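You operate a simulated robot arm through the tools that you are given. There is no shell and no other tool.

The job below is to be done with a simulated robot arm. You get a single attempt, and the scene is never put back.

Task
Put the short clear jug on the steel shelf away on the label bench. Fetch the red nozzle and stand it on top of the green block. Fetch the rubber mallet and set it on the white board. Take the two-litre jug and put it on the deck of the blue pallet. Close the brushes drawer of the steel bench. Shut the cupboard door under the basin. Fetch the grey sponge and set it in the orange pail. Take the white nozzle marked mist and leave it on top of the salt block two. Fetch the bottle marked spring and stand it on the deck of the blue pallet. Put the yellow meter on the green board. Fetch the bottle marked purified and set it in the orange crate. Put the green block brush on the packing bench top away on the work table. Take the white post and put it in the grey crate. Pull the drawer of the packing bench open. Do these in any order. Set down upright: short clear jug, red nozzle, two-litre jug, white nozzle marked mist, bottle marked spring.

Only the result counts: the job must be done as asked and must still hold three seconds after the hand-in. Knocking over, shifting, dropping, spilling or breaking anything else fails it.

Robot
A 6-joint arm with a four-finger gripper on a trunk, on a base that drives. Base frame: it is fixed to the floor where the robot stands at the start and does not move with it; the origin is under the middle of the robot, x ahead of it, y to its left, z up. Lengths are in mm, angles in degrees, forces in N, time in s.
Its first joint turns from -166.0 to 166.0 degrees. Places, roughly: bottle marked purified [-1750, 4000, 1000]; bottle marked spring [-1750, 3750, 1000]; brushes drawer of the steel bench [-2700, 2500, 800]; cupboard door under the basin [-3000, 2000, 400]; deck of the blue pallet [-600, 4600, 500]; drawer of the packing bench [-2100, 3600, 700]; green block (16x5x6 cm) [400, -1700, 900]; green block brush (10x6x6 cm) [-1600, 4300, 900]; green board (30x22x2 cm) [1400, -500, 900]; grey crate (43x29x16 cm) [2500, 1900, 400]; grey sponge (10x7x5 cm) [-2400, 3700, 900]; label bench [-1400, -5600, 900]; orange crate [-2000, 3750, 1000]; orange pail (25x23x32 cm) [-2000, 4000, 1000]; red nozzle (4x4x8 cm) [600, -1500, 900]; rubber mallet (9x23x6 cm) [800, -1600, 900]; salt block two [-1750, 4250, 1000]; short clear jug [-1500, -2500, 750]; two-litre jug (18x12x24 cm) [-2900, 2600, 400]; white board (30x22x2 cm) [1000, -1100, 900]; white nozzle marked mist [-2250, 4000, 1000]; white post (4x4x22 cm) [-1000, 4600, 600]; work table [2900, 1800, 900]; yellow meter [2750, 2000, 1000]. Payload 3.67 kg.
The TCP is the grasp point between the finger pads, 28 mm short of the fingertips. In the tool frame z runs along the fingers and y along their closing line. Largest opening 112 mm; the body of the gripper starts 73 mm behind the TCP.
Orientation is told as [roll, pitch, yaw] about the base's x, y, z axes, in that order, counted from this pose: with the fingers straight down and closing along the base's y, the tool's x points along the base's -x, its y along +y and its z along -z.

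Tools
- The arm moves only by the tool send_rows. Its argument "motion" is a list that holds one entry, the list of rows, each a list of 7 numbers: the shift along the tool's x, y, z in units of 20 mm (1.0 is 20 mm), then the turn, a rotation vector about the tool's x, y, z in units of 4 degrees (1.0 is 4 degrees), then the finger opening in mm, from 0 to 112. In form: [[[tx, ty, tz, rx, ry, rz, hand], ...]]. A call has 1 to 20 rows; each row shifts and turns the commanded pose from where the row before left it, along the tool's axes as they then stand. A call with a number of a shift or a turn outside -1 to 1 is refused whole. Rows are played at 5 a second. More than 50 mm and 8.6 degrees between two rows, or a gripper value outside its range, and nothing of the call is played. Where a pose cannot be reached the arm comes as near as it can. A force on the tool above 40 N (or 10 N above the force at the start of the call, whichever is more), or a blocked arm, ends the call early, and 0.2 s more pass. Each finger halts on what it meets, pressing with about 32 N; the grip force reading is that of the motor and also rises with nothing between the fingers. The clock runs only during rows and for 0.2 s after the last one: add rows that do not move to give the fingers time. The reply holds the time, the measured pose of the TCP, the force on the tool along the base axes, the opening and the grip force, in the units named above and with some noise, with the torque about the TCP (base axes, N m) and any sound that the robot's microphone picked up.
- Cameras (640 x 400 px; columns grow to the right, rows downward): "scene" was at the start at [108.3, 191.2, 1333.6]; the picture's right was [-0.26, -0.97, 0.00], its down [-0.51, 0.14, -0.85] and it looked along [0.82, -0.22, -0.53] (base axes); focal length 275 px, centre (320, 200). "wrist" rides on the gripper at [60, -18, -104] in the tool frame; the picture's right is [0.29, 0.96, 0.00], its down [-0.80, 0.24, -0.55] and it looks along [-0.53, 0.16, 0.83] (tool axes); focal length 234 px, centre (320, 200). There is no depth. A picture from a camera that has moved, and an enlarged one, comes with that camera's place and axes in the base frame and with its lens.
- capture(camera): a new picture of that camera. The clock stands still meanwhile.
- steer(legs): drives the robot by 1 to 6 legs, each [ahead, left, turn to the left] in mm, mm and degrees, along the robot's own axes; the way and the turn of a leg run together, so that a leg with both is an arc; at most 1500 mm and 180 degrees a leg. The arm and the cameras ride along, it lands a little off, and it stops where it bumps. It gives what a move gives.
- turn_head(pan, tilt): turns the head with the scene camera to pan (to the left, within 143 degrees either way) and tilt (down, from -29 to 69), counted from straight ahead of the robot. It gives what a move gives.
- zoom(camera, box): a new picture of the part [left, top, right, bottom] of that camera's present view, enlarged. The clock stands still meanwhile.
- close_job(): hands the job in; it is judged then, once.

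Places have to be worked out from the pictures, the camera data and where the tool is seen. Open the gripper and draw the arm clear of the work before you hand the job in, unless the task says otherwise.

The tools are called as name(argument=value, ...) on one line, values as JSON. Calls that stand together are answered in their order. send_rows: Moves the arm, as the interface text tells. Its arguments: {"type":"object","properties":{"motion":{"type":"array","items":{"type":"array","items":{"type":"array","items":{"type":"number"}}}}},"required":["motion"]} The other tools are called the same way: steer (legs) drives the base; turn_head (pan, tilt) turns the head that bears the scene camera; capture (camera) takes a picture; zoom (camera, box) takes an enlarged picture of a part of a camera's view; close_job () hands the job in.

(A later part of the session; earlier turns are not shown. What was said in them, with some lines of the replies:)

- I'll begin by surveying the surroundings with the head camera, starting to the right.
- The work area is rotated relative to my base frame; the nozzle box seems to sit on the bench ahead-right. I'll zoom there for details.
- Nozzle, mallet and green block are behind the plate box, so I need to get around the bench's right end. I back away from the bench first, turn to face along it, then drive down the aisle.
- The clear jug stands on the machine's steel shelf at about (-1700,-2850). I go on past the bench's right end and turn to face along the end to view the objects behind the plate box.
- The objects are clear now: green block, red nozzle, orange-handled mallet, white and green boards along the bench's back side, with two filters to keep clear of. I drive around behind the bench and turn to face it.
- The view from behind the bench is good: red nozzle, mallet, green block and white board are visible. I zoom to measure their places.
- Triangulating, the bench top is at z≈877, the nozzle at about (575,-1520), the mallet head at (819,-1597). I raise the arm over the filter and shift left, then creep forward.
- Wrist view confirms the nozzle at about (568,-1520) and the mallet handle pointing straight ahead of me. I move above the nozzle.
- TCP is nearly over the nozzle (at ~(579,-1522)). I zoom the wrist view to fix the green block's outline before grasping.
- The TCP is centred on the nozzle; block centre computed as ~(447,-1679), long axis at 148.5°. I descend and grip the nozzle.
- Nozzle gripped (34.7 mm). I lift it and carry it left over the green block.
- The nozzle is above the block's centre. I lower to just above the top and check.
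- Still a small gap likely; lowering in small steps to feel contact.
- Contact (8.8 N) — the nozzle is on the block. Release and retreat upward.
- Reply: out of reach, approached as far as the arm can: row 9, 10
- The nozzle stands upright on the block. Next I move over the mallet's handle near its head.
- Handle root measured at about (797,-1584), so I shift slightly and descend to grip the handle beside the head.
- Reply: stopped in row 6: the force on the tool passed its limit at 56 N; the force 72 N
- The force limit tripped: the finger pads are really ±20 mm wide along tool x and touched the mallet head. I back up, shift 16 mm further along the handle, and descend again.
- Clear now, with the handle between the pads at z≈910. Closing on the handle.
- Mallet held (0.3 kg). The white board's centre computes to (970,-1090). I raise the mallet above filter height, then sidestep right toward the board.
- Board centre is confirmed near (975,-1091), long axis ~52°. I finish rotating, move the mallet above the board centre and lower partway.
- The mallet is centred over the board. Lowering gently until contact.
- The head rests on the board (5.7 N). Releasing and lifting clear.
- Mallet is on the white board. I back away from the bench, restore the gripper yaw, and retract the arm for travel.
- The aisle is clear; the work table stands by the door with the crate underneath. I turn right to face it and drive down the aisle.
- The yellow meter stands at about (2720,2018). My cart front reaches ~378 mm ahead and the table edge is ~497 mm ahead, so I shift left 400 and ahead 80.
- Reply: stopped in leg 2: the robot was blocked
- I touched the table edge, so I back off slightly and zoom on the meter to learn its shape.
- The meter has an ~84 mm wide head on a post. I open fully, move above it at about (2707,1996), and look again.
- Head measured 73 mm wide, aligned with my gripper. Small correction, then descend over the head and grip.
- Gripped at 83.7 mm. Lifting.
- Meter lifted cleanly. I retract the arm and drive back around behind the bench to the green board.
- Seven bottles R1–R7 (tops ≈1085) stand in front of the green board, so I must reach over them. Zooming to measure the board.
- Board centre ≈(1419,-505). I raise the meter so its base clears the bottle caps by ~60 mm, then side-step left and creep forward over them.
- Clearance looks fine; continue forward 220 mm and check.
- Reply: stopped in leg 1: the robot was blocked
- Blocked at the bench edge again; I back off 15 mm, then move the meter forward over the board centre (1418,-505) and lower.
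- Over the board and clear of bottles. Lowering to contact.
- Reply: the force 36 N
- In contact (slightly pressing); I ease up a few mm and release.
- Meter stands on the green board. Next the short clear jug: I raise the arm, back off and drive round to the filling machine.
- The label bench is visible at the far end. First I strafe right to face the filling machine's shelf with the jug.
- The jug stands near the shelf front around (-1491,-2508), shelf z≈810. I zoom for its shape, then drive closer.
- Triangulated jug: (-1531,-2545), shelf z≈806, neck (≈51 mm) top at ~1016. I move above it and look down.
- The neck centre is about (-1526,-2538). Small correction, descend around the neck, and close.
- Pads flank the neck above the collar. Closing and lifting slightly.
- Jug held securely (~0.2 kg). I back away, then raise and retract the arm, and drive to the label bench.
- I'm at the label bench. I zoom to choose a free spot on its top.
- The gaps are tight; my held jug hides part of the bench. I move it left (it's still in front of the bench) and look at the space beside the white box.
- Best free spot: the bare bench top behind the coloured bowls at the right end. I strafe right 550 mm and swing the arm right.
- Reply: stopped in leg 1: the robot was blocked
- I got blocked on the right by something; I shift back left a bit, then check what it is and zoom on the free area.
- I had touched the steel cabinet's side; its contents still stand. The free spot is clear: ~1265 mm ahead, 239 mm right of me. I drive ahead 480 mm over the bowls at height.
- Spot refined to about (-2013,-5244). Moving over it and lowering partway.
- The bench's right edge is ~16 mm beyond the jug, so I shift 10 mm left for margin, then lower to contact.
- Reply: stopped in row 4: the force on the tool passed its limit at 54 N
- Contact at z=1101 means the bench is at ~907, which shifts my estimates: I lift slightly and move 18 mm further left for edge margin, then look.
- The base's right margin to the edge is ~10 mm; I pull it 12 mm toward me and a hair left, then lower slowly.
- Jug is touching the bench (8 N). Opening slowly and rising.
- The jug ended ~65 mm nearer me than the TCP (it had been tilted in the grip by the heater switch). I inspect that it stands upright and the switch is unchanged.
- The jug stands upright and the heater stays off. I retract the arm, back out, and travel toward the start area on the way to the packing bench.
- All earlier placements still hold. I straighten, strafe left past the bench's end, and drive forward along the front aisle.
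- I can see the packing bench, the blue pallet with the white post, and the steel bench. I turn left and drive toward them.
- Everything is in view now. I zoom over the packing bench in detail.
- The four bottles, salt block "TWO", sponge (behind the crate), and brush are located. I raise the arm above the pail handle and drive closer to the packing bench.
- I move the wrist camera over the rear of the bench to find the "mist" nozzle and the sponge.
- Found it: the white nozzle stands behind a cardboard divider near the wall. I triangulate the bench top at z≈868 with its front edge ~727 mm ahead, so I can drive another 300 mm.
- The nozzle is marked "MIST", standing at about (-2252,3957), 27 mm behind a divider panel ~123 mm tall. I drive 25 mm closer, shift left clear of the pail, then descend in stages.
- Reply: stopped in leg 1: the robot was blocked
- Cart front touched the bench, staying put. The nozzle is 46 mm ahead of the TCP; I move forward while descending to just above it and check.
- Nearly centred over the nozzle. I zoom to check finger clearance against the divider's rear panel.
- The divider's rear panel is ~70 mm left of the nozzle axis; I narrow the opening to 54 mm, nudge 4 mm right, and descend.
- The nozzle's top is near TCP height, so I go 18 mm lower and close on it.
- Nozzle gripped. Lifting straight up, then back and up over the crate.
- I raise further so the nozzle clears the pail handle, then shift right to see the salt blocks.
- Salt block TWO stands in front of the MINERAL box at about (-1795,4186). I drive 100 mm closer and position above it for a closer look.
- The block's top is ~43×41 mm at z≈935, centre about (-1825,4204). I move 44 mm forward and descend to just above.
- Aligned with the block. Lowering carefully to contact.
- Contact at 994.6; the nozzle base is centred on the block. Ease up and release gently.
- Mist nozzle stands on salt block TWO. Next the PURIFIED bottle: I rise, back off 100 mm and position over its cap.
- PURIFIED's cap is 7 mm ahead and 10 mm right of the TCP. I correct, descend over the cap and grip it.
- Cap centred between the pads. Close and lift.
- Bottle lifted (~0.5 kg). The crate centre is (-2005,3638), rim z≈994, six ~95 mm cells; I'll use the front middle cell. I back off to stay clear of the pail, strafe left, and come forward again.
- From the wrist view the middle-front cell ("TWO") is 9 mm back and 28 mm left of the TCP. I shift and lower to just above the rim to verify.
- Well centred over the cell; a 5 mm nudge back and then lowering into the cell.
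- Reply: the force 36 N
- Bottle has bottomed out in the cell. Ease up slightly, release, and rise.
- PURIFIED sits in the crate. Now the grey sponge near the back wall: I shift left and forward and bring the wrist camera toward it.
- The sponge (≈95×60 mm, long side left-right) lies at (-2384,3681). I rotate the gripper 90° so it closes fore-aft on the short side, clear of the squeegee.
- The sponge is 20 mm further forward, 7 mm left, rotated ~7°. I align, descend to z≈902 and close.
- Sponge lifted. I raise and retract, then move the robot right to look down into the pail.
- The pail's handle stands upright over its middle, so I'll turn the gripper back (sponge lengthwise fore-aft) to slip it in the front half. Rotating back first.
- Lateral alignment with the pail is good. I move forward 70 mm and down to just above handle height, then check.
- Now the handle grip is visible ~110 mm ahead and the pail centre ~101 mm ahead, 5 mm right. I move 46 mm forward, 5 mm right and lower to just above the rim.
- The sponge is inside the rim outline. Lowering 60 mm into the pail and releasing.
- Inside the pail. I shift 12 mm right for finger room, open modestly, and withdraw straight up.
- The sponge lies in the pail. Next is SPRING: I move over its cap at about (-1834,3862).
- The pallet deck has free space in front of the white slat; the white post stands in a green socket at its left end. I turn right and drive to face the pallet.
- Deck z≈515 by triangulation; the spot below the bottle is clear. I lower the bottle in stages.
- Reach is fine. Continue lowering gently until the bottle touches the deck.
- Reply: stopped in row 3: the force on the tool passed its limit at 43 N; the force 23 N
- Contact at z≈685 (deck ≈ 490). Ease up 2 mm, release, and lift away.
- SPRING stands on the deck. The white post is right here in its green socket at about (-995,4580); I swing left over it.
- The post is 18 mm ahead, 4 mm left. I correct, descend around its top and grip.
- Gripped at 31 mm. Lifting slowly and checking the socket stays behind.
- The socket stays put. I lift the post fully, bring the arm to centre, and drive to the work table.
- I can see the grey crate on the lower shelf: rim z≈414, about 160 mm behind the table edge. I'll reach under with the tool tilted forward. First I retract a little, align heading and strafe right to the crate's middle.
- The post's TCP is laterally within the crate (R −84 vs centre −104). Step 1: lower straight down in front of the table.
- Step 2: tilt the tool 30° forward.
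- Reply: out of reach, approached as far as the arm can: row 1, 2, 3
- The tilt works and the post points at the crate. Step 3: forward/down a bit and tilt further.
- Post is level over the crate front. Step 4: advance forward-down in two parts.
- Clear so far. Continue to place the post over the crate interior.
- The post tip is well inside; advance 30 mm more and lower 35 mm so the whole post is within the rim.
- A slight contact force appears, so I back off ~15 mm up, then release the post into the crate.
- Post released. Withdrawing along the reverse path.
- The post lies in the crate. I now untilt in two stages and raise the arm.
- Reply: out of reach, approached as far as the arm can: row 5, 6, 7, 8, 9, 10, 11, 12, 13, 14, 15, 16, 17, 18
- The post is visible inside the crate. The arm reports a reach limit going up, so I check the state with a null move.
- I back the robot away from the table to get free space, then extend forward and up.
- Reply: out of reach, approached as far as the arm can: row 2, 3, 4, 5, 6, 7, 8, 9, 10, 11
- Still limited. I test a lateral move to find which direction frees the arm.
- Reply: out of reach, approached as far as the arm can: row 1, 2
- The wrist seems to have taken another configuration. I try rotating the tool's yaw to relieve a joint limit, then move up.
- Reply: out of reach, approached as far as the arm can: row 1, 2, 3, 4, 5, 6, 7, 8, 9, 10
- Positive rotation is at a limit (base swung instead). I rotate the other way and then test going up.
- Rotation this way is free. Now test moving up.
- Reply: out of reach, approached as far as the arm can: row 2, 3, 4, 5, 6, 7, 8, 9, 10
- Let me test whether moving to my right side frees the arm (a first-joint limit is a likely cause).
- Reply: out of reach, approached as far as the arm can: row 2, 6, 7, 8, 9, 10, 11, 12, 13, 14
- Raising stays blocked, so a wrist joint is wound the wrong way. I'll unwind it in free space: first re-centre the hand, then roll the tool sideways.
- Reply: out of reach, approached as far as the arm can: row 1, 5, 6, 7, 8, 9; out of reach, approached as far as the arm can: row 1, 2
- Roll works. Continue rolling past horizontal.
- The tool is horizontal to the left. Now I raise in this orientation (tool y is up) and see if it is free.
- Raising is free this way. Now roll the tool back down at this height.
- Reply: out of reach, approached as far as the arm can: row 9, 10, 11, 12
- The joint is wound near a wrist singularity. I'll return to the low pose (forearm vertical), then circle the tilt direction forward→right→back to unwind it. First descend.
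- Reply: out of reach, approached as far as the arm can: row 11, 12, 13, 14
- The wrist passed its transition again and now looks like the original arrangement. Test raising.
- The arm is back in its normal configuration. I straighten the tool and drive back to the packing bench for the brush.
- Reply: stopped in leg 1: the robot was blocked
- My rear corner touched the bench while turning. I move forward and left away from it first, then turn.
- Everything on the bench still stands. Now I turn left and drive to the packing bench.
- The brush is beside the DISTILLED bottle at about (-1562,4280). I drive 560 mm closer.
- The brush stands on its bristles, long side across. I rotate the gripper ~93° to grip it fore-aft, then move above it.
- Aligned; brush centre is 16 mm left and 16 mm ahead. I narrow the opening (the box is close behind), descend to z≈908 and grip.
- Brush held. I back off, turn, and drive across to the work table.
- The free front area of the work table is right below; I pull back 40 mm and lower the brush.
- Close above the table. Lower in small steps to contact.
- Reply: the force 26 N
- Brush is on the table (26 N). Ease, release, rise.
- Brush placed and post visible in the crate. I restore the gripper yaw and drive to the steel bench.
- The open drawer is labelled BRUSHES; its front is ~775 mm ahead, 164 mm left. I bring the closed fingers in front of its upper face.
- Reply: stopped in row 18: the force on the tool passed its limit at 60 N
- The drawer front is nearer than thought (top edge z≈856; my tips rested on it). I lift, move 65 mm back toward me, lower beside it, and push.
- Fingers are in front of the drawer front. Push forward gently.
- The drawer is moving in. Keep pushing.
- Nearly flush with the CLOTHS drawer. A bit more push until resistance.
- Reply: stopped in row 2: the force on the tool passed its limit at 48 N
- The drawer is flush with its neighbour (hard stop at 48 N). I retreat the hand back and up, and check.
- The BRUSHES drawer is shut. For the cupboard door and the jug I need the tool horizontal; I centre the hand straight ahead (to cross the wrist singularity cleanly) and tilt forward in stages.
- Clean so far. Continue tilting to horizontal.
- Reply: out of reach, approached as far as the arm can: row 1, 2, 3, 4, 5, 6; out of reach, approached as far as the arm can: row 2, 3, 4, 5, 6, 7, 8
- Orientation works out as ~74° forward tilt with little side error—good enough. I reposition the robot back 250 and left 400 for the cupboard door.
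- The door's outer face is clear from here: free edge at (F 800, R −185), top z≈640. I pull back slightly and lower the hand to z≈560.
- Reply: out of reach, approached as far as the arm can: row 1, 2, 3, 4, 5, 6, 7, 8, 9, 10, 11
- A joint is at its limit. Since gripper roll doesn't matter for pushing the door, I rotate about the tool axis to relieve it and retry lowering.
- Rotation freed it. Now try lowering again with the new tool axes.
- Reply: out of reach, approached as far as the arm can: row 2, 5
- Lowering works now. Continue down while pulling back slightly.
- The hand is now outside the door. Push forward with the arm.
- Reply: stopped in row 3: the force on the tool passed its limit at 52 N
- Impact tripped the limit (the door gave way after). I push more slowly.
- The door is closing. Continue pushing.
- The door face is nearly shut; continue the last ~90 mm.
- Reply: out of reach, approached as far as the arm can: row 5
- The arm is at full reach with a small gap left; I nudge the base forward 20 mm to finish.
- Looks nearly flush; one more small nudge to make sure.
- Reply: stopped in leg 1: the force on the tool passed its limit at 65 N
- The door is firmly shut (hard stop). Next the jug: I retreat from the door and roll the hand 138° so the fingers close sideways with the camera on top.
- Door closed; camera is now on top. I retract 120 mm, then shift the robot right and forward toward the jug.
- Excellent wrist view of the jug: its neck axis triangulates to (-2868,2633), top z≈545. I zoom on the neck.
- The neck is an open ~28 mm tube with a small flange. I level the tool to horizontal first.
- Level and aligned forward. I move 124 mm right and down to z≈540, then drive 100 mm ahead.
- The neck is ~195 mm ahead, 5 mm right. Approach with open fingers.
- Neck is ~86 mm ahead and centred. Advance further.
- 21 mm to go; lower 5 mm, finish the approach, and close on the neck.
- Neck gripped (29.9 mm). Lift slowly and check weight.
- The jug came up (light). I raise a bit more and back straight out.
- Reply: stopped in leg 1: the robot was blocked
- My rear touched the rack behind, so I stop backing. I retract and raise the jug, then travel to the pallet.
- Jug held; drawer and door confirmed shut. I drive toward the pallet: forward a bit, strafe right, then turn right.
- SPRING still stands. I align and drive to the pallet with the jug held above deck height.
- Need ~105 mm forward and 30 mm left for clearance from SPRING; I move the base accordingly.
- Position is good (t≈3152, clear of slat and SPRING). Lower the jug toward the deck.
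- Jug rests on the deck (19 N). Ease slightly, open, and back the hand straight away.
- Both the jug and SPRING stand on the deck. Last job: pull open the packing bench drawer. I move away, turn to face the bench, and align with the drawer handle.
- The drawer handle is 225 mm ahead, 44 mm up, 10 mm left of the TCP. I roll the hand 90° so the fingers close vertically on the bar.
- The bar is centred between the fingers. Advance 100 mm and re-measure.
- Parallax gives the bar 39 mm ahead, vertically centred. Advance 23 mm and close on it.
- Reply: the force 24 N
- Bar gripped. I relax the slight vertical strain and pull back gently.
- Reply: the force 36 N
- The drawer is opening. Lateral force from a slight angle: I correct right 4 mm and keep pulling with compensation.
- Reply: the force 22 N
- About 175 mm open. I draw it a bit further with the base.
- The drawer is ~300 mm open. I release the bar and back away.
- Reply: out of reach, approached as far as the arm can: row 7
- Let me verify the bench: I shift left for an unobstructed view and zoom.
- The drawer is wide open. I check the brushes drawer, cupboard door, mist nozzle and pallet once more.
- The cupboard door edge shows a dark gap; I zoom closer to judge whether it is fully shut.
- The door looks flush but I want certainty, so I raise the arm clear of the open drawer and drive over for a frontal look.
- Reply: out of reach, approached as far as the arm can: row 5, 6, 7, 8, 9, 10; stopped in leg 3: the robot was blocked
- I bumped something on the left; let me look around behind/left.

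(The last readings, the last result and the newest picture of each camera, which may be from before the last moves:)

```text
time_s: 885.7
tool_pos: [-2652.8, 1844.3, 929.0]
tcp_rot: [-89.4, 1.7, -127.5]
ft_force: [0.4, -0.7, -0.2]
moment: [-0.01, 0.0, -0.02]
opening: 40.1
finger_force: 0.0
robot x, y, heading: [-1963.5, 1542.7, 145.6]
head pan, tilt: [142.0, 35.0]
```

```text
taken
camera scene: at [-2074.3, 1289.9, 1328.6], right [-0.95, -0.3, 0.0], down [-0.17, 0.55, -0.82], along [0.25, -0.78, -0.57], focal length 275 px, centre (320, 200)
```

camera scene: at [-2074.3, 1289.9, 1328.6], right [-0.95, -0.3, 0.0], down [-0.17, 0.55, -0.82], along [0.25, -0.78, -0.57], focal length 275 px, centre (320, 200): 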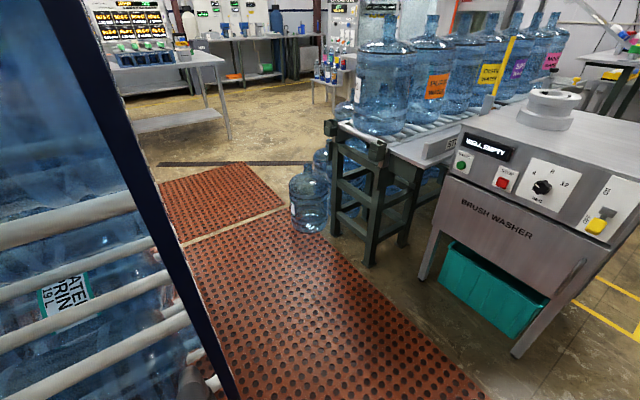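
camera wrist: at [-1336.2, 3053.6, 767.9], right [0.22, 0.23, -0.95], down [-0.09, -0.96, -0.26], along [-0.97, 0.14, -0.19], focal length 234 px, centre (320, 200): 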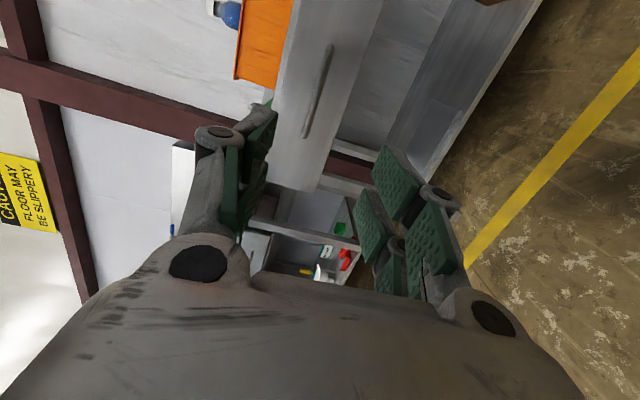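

My rear just touched the rack; all stands. I move forward off it and look at the cupboard door.

steer(legs=[[60, 0, -3], [0, 150, 0]])

turn_head(pan=-5, tilt=42)

capture(camera="scene")

capture(camera="wrist")

```text
time_s: 887.6
tool_pos: [-2774.2, 1796.7, 929.0]
tcp_rot: [-89.2, 1.7, -130.5]
ft_force: [-0.6, 0.2, -0.6]
moment: [-0.01, -0.02, 0.01]
opening: 40.1
finger_force: 0.0
robot x, y, heading: [-2101.4, 1461.5, 142.8]
head pan, tilt: [142.0, 35.0]
```

```text
time_s: 889.9
tool_pos: [-2775.5, 1796.2, 928.1]
tcp_rot: [-89.2, 1.7, -130.5]
ft_force: [-0.7, -0.2, 0.1]
moment: [-0.01, -0.03, -0.02]
opening: 39.9
finger_force: 0.1
robot x, y, heading: [-2099.5, 1460.9, 142.6]
head pan, tilt: [-5.0, 42.0]
```

```text
taken
camera scene: at [-2309.0, 1355.2, 1318.0], right [0.67, 0.74, 0.0], down [0.49, -0.45, -0.74], along [-0.55, 0.5, -0.67], focal length 275 px, centre (320, 200)
```

scene: 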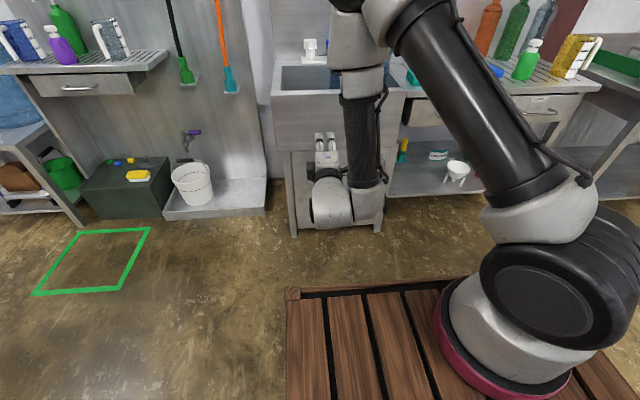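

```text
taken
camera wrist: at [-2656.3, 1774.7, 950.2], right [0.21, 0.23, -0.95], down [-0.09, -0.96, -0.26], along [-0.97, 0.14, -0.19], focal length 234 px, centre (320, 200)
```

wrist: 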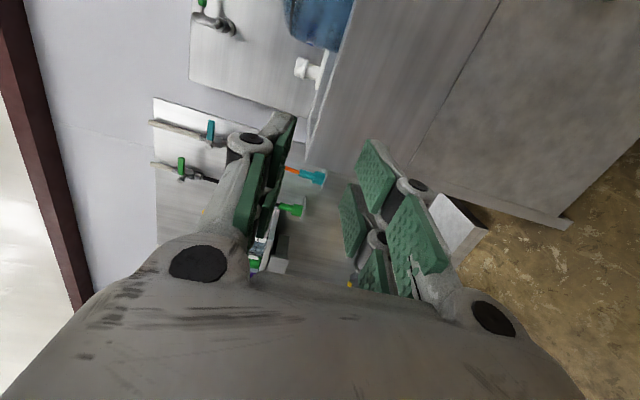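

steer(legs=[[0, -420, 0]])

turn_head(pan=15, tilt=38)

capture(camera="scene")

zoom(camera="scene", box=[210, 100, 410, 280])

```text
time_s: 892.5
tool_pos: [-2516.3, 2133.7, 929.0]
tcp_rot: [-89.2, 1.7, -130.4]
ft_force: [0.4, 0.1, -0.5]
moment: [-0.01, 0.01, 0.06]
opening: 40.2
finger_force: 0.0
robot x, y, heading: [-1844.2, 1796.9, 142.7]
head pan, tilt: [-5.0, 42.0]
```

```text
time_s: 893.4
tool_pos: [-2516.9, 2133.8, 929.0]
tcp_rot: [-89.2, 1.7, -130.4]
ft_force: [-0.3, 0.4, 0.0]
moment: [-0.03, 0.01, 0.01]
opening: 39.9
finger_force: 0.1
robot x, y, heading: [-1845.9, 1792.9, 142.6]
head pan, tilt: [15.0, 38.0]
```

```text
taken
camera scene: at [-2069.1, 1669.6, 1324.0], right [0.38, 0.92, 0.0], down [0.57, -0.23, -0.79], along [-0.73, 0.3, -0.62], focal length 275 px, centre (320, 200)
```

scene: 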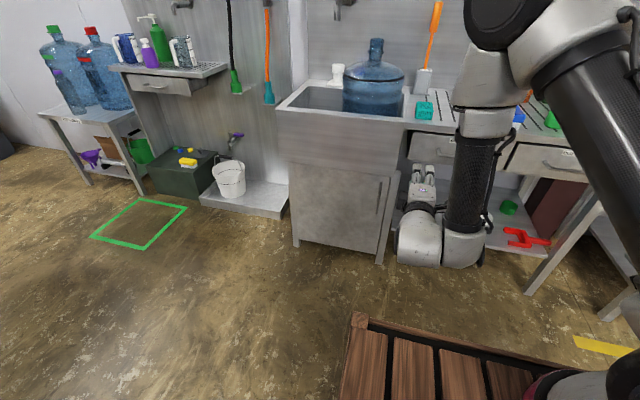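

```text
2.22 times, centred on (310, 190) of scene
camera zoom: at [-2069.1, 1669.6, 1324.0], right [0.38, 0.92, 0.0], down [0.57, -0.23, -0.79], along [-0.73, 0.3, -0.62], focal length 612 px, centre (342, 222)
```

zoom: 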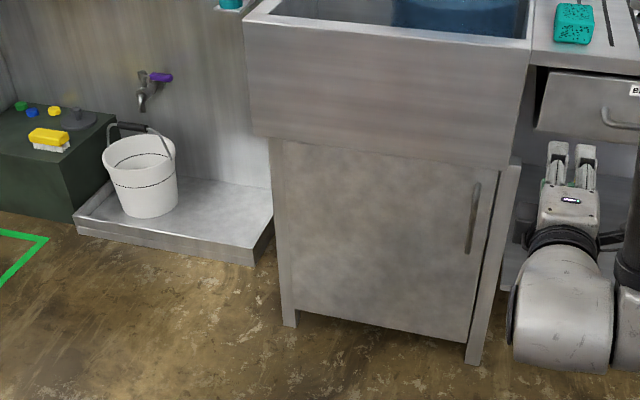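

The cupboard door is flush and shut, the drawers are as required. I open the gripper fully and keep the arm clear before handing in.

send_rows(motion=[[[0, 0, 0, 0, 0, 0, 70], [0, 0, 0, 0, 0, 0, 100], [0, 0, 0, 0, 0, 0, 100], [0, 0, 0, 0, 0, 0, 100]]])

turn_head(pan=-25, tilt=25)

capture(camera="scene")

```text
time_s: 894.4
tool_pos: [-2516.3, 2134.9, 928.5]
tcp_rot: [-89.2, 1.7, -130.3]
ft_force: [0.6, 0.5, -0.7]
moment: [0.0, 0.03, 0.02]
opening: 100.3
finger_force: 0.1
robot x, y, heading: [-1839.7, 1791.7, 142.8]
head pan, tilt: [15.0, 38.0]
```

```text
time_s: 895.4
tool_pos: [-2516.0, 2134.7, 928.2]
tcp_rot: [-89.2, 1.7, -130.4]
ft_force: [-0.5, -0.8, 0.6]
moment: [0.02, -0.01, 0.01]
opening: 100.0
finger_force: 0.1
robot x, y, heading: [-1844.7, 1798.3, 142.7]
head pan, tilt: [-25.0, 25.0]
```

```text
taken
camera scene: at [-2032.1, 1718.3, 1344.3], right [0.89, 0.46, 0.0], down [0.2, -0.37, -0.91], along [-0.42, 0.8, -0.42], focal length 275 px, centre (320, 200)
```

scene: 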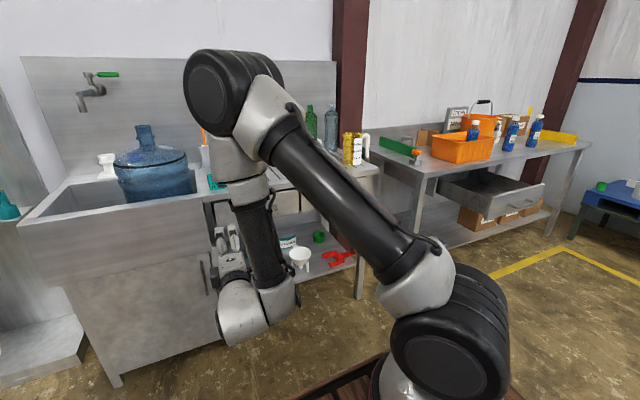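

Everything is in place: drawer open, door and brushes drawer shut, all objects set down, gripper open and the arm clear. Handing in.

close_job()

```text
The job is handed in.
```

I've handed the job in with all fourteen tasks done, but I couldn't check everything at the very end. The last pictures show these in place:

- **Drawers and door:** the packing bench drawer is pulled open about 300 mm. The brushes drawer and the cupboard door under the basin are shut.
- **Packing bench:** the mist nozzle stands on salt block two, and the purified bottle is in the orange crate. The sponge was in the orange pail when I last looked in, right after placing it.
- **Pallet deck:** the two-litre jug and the spring bottle both stand upright.

These I last saw earlier in the run, and did not go back to look at:

- **Work table:** the white post is in the grey crate on the lower shelf, and the green brush is on the table top.
- **Main bench:** the red nozzle is on the green block, the mallet on the white board and the yellow meter on the green board.
- **Label bench:** the short clear jug stands upright behind the coloured bowls. It tilted against the heater switch as I set it down. It settled upright a few centimetres off, and the heater stayed off.

The base touched furniture several times: the main bench, the work table, the packing bench, the steel cabinet beside the filling machine, and the bottle rack. I saw nothing fall or move. After the last touch on the main bench I saw the near bottles and the yellow meter still in place, but I did not re-check the red nozzle or the mallet.
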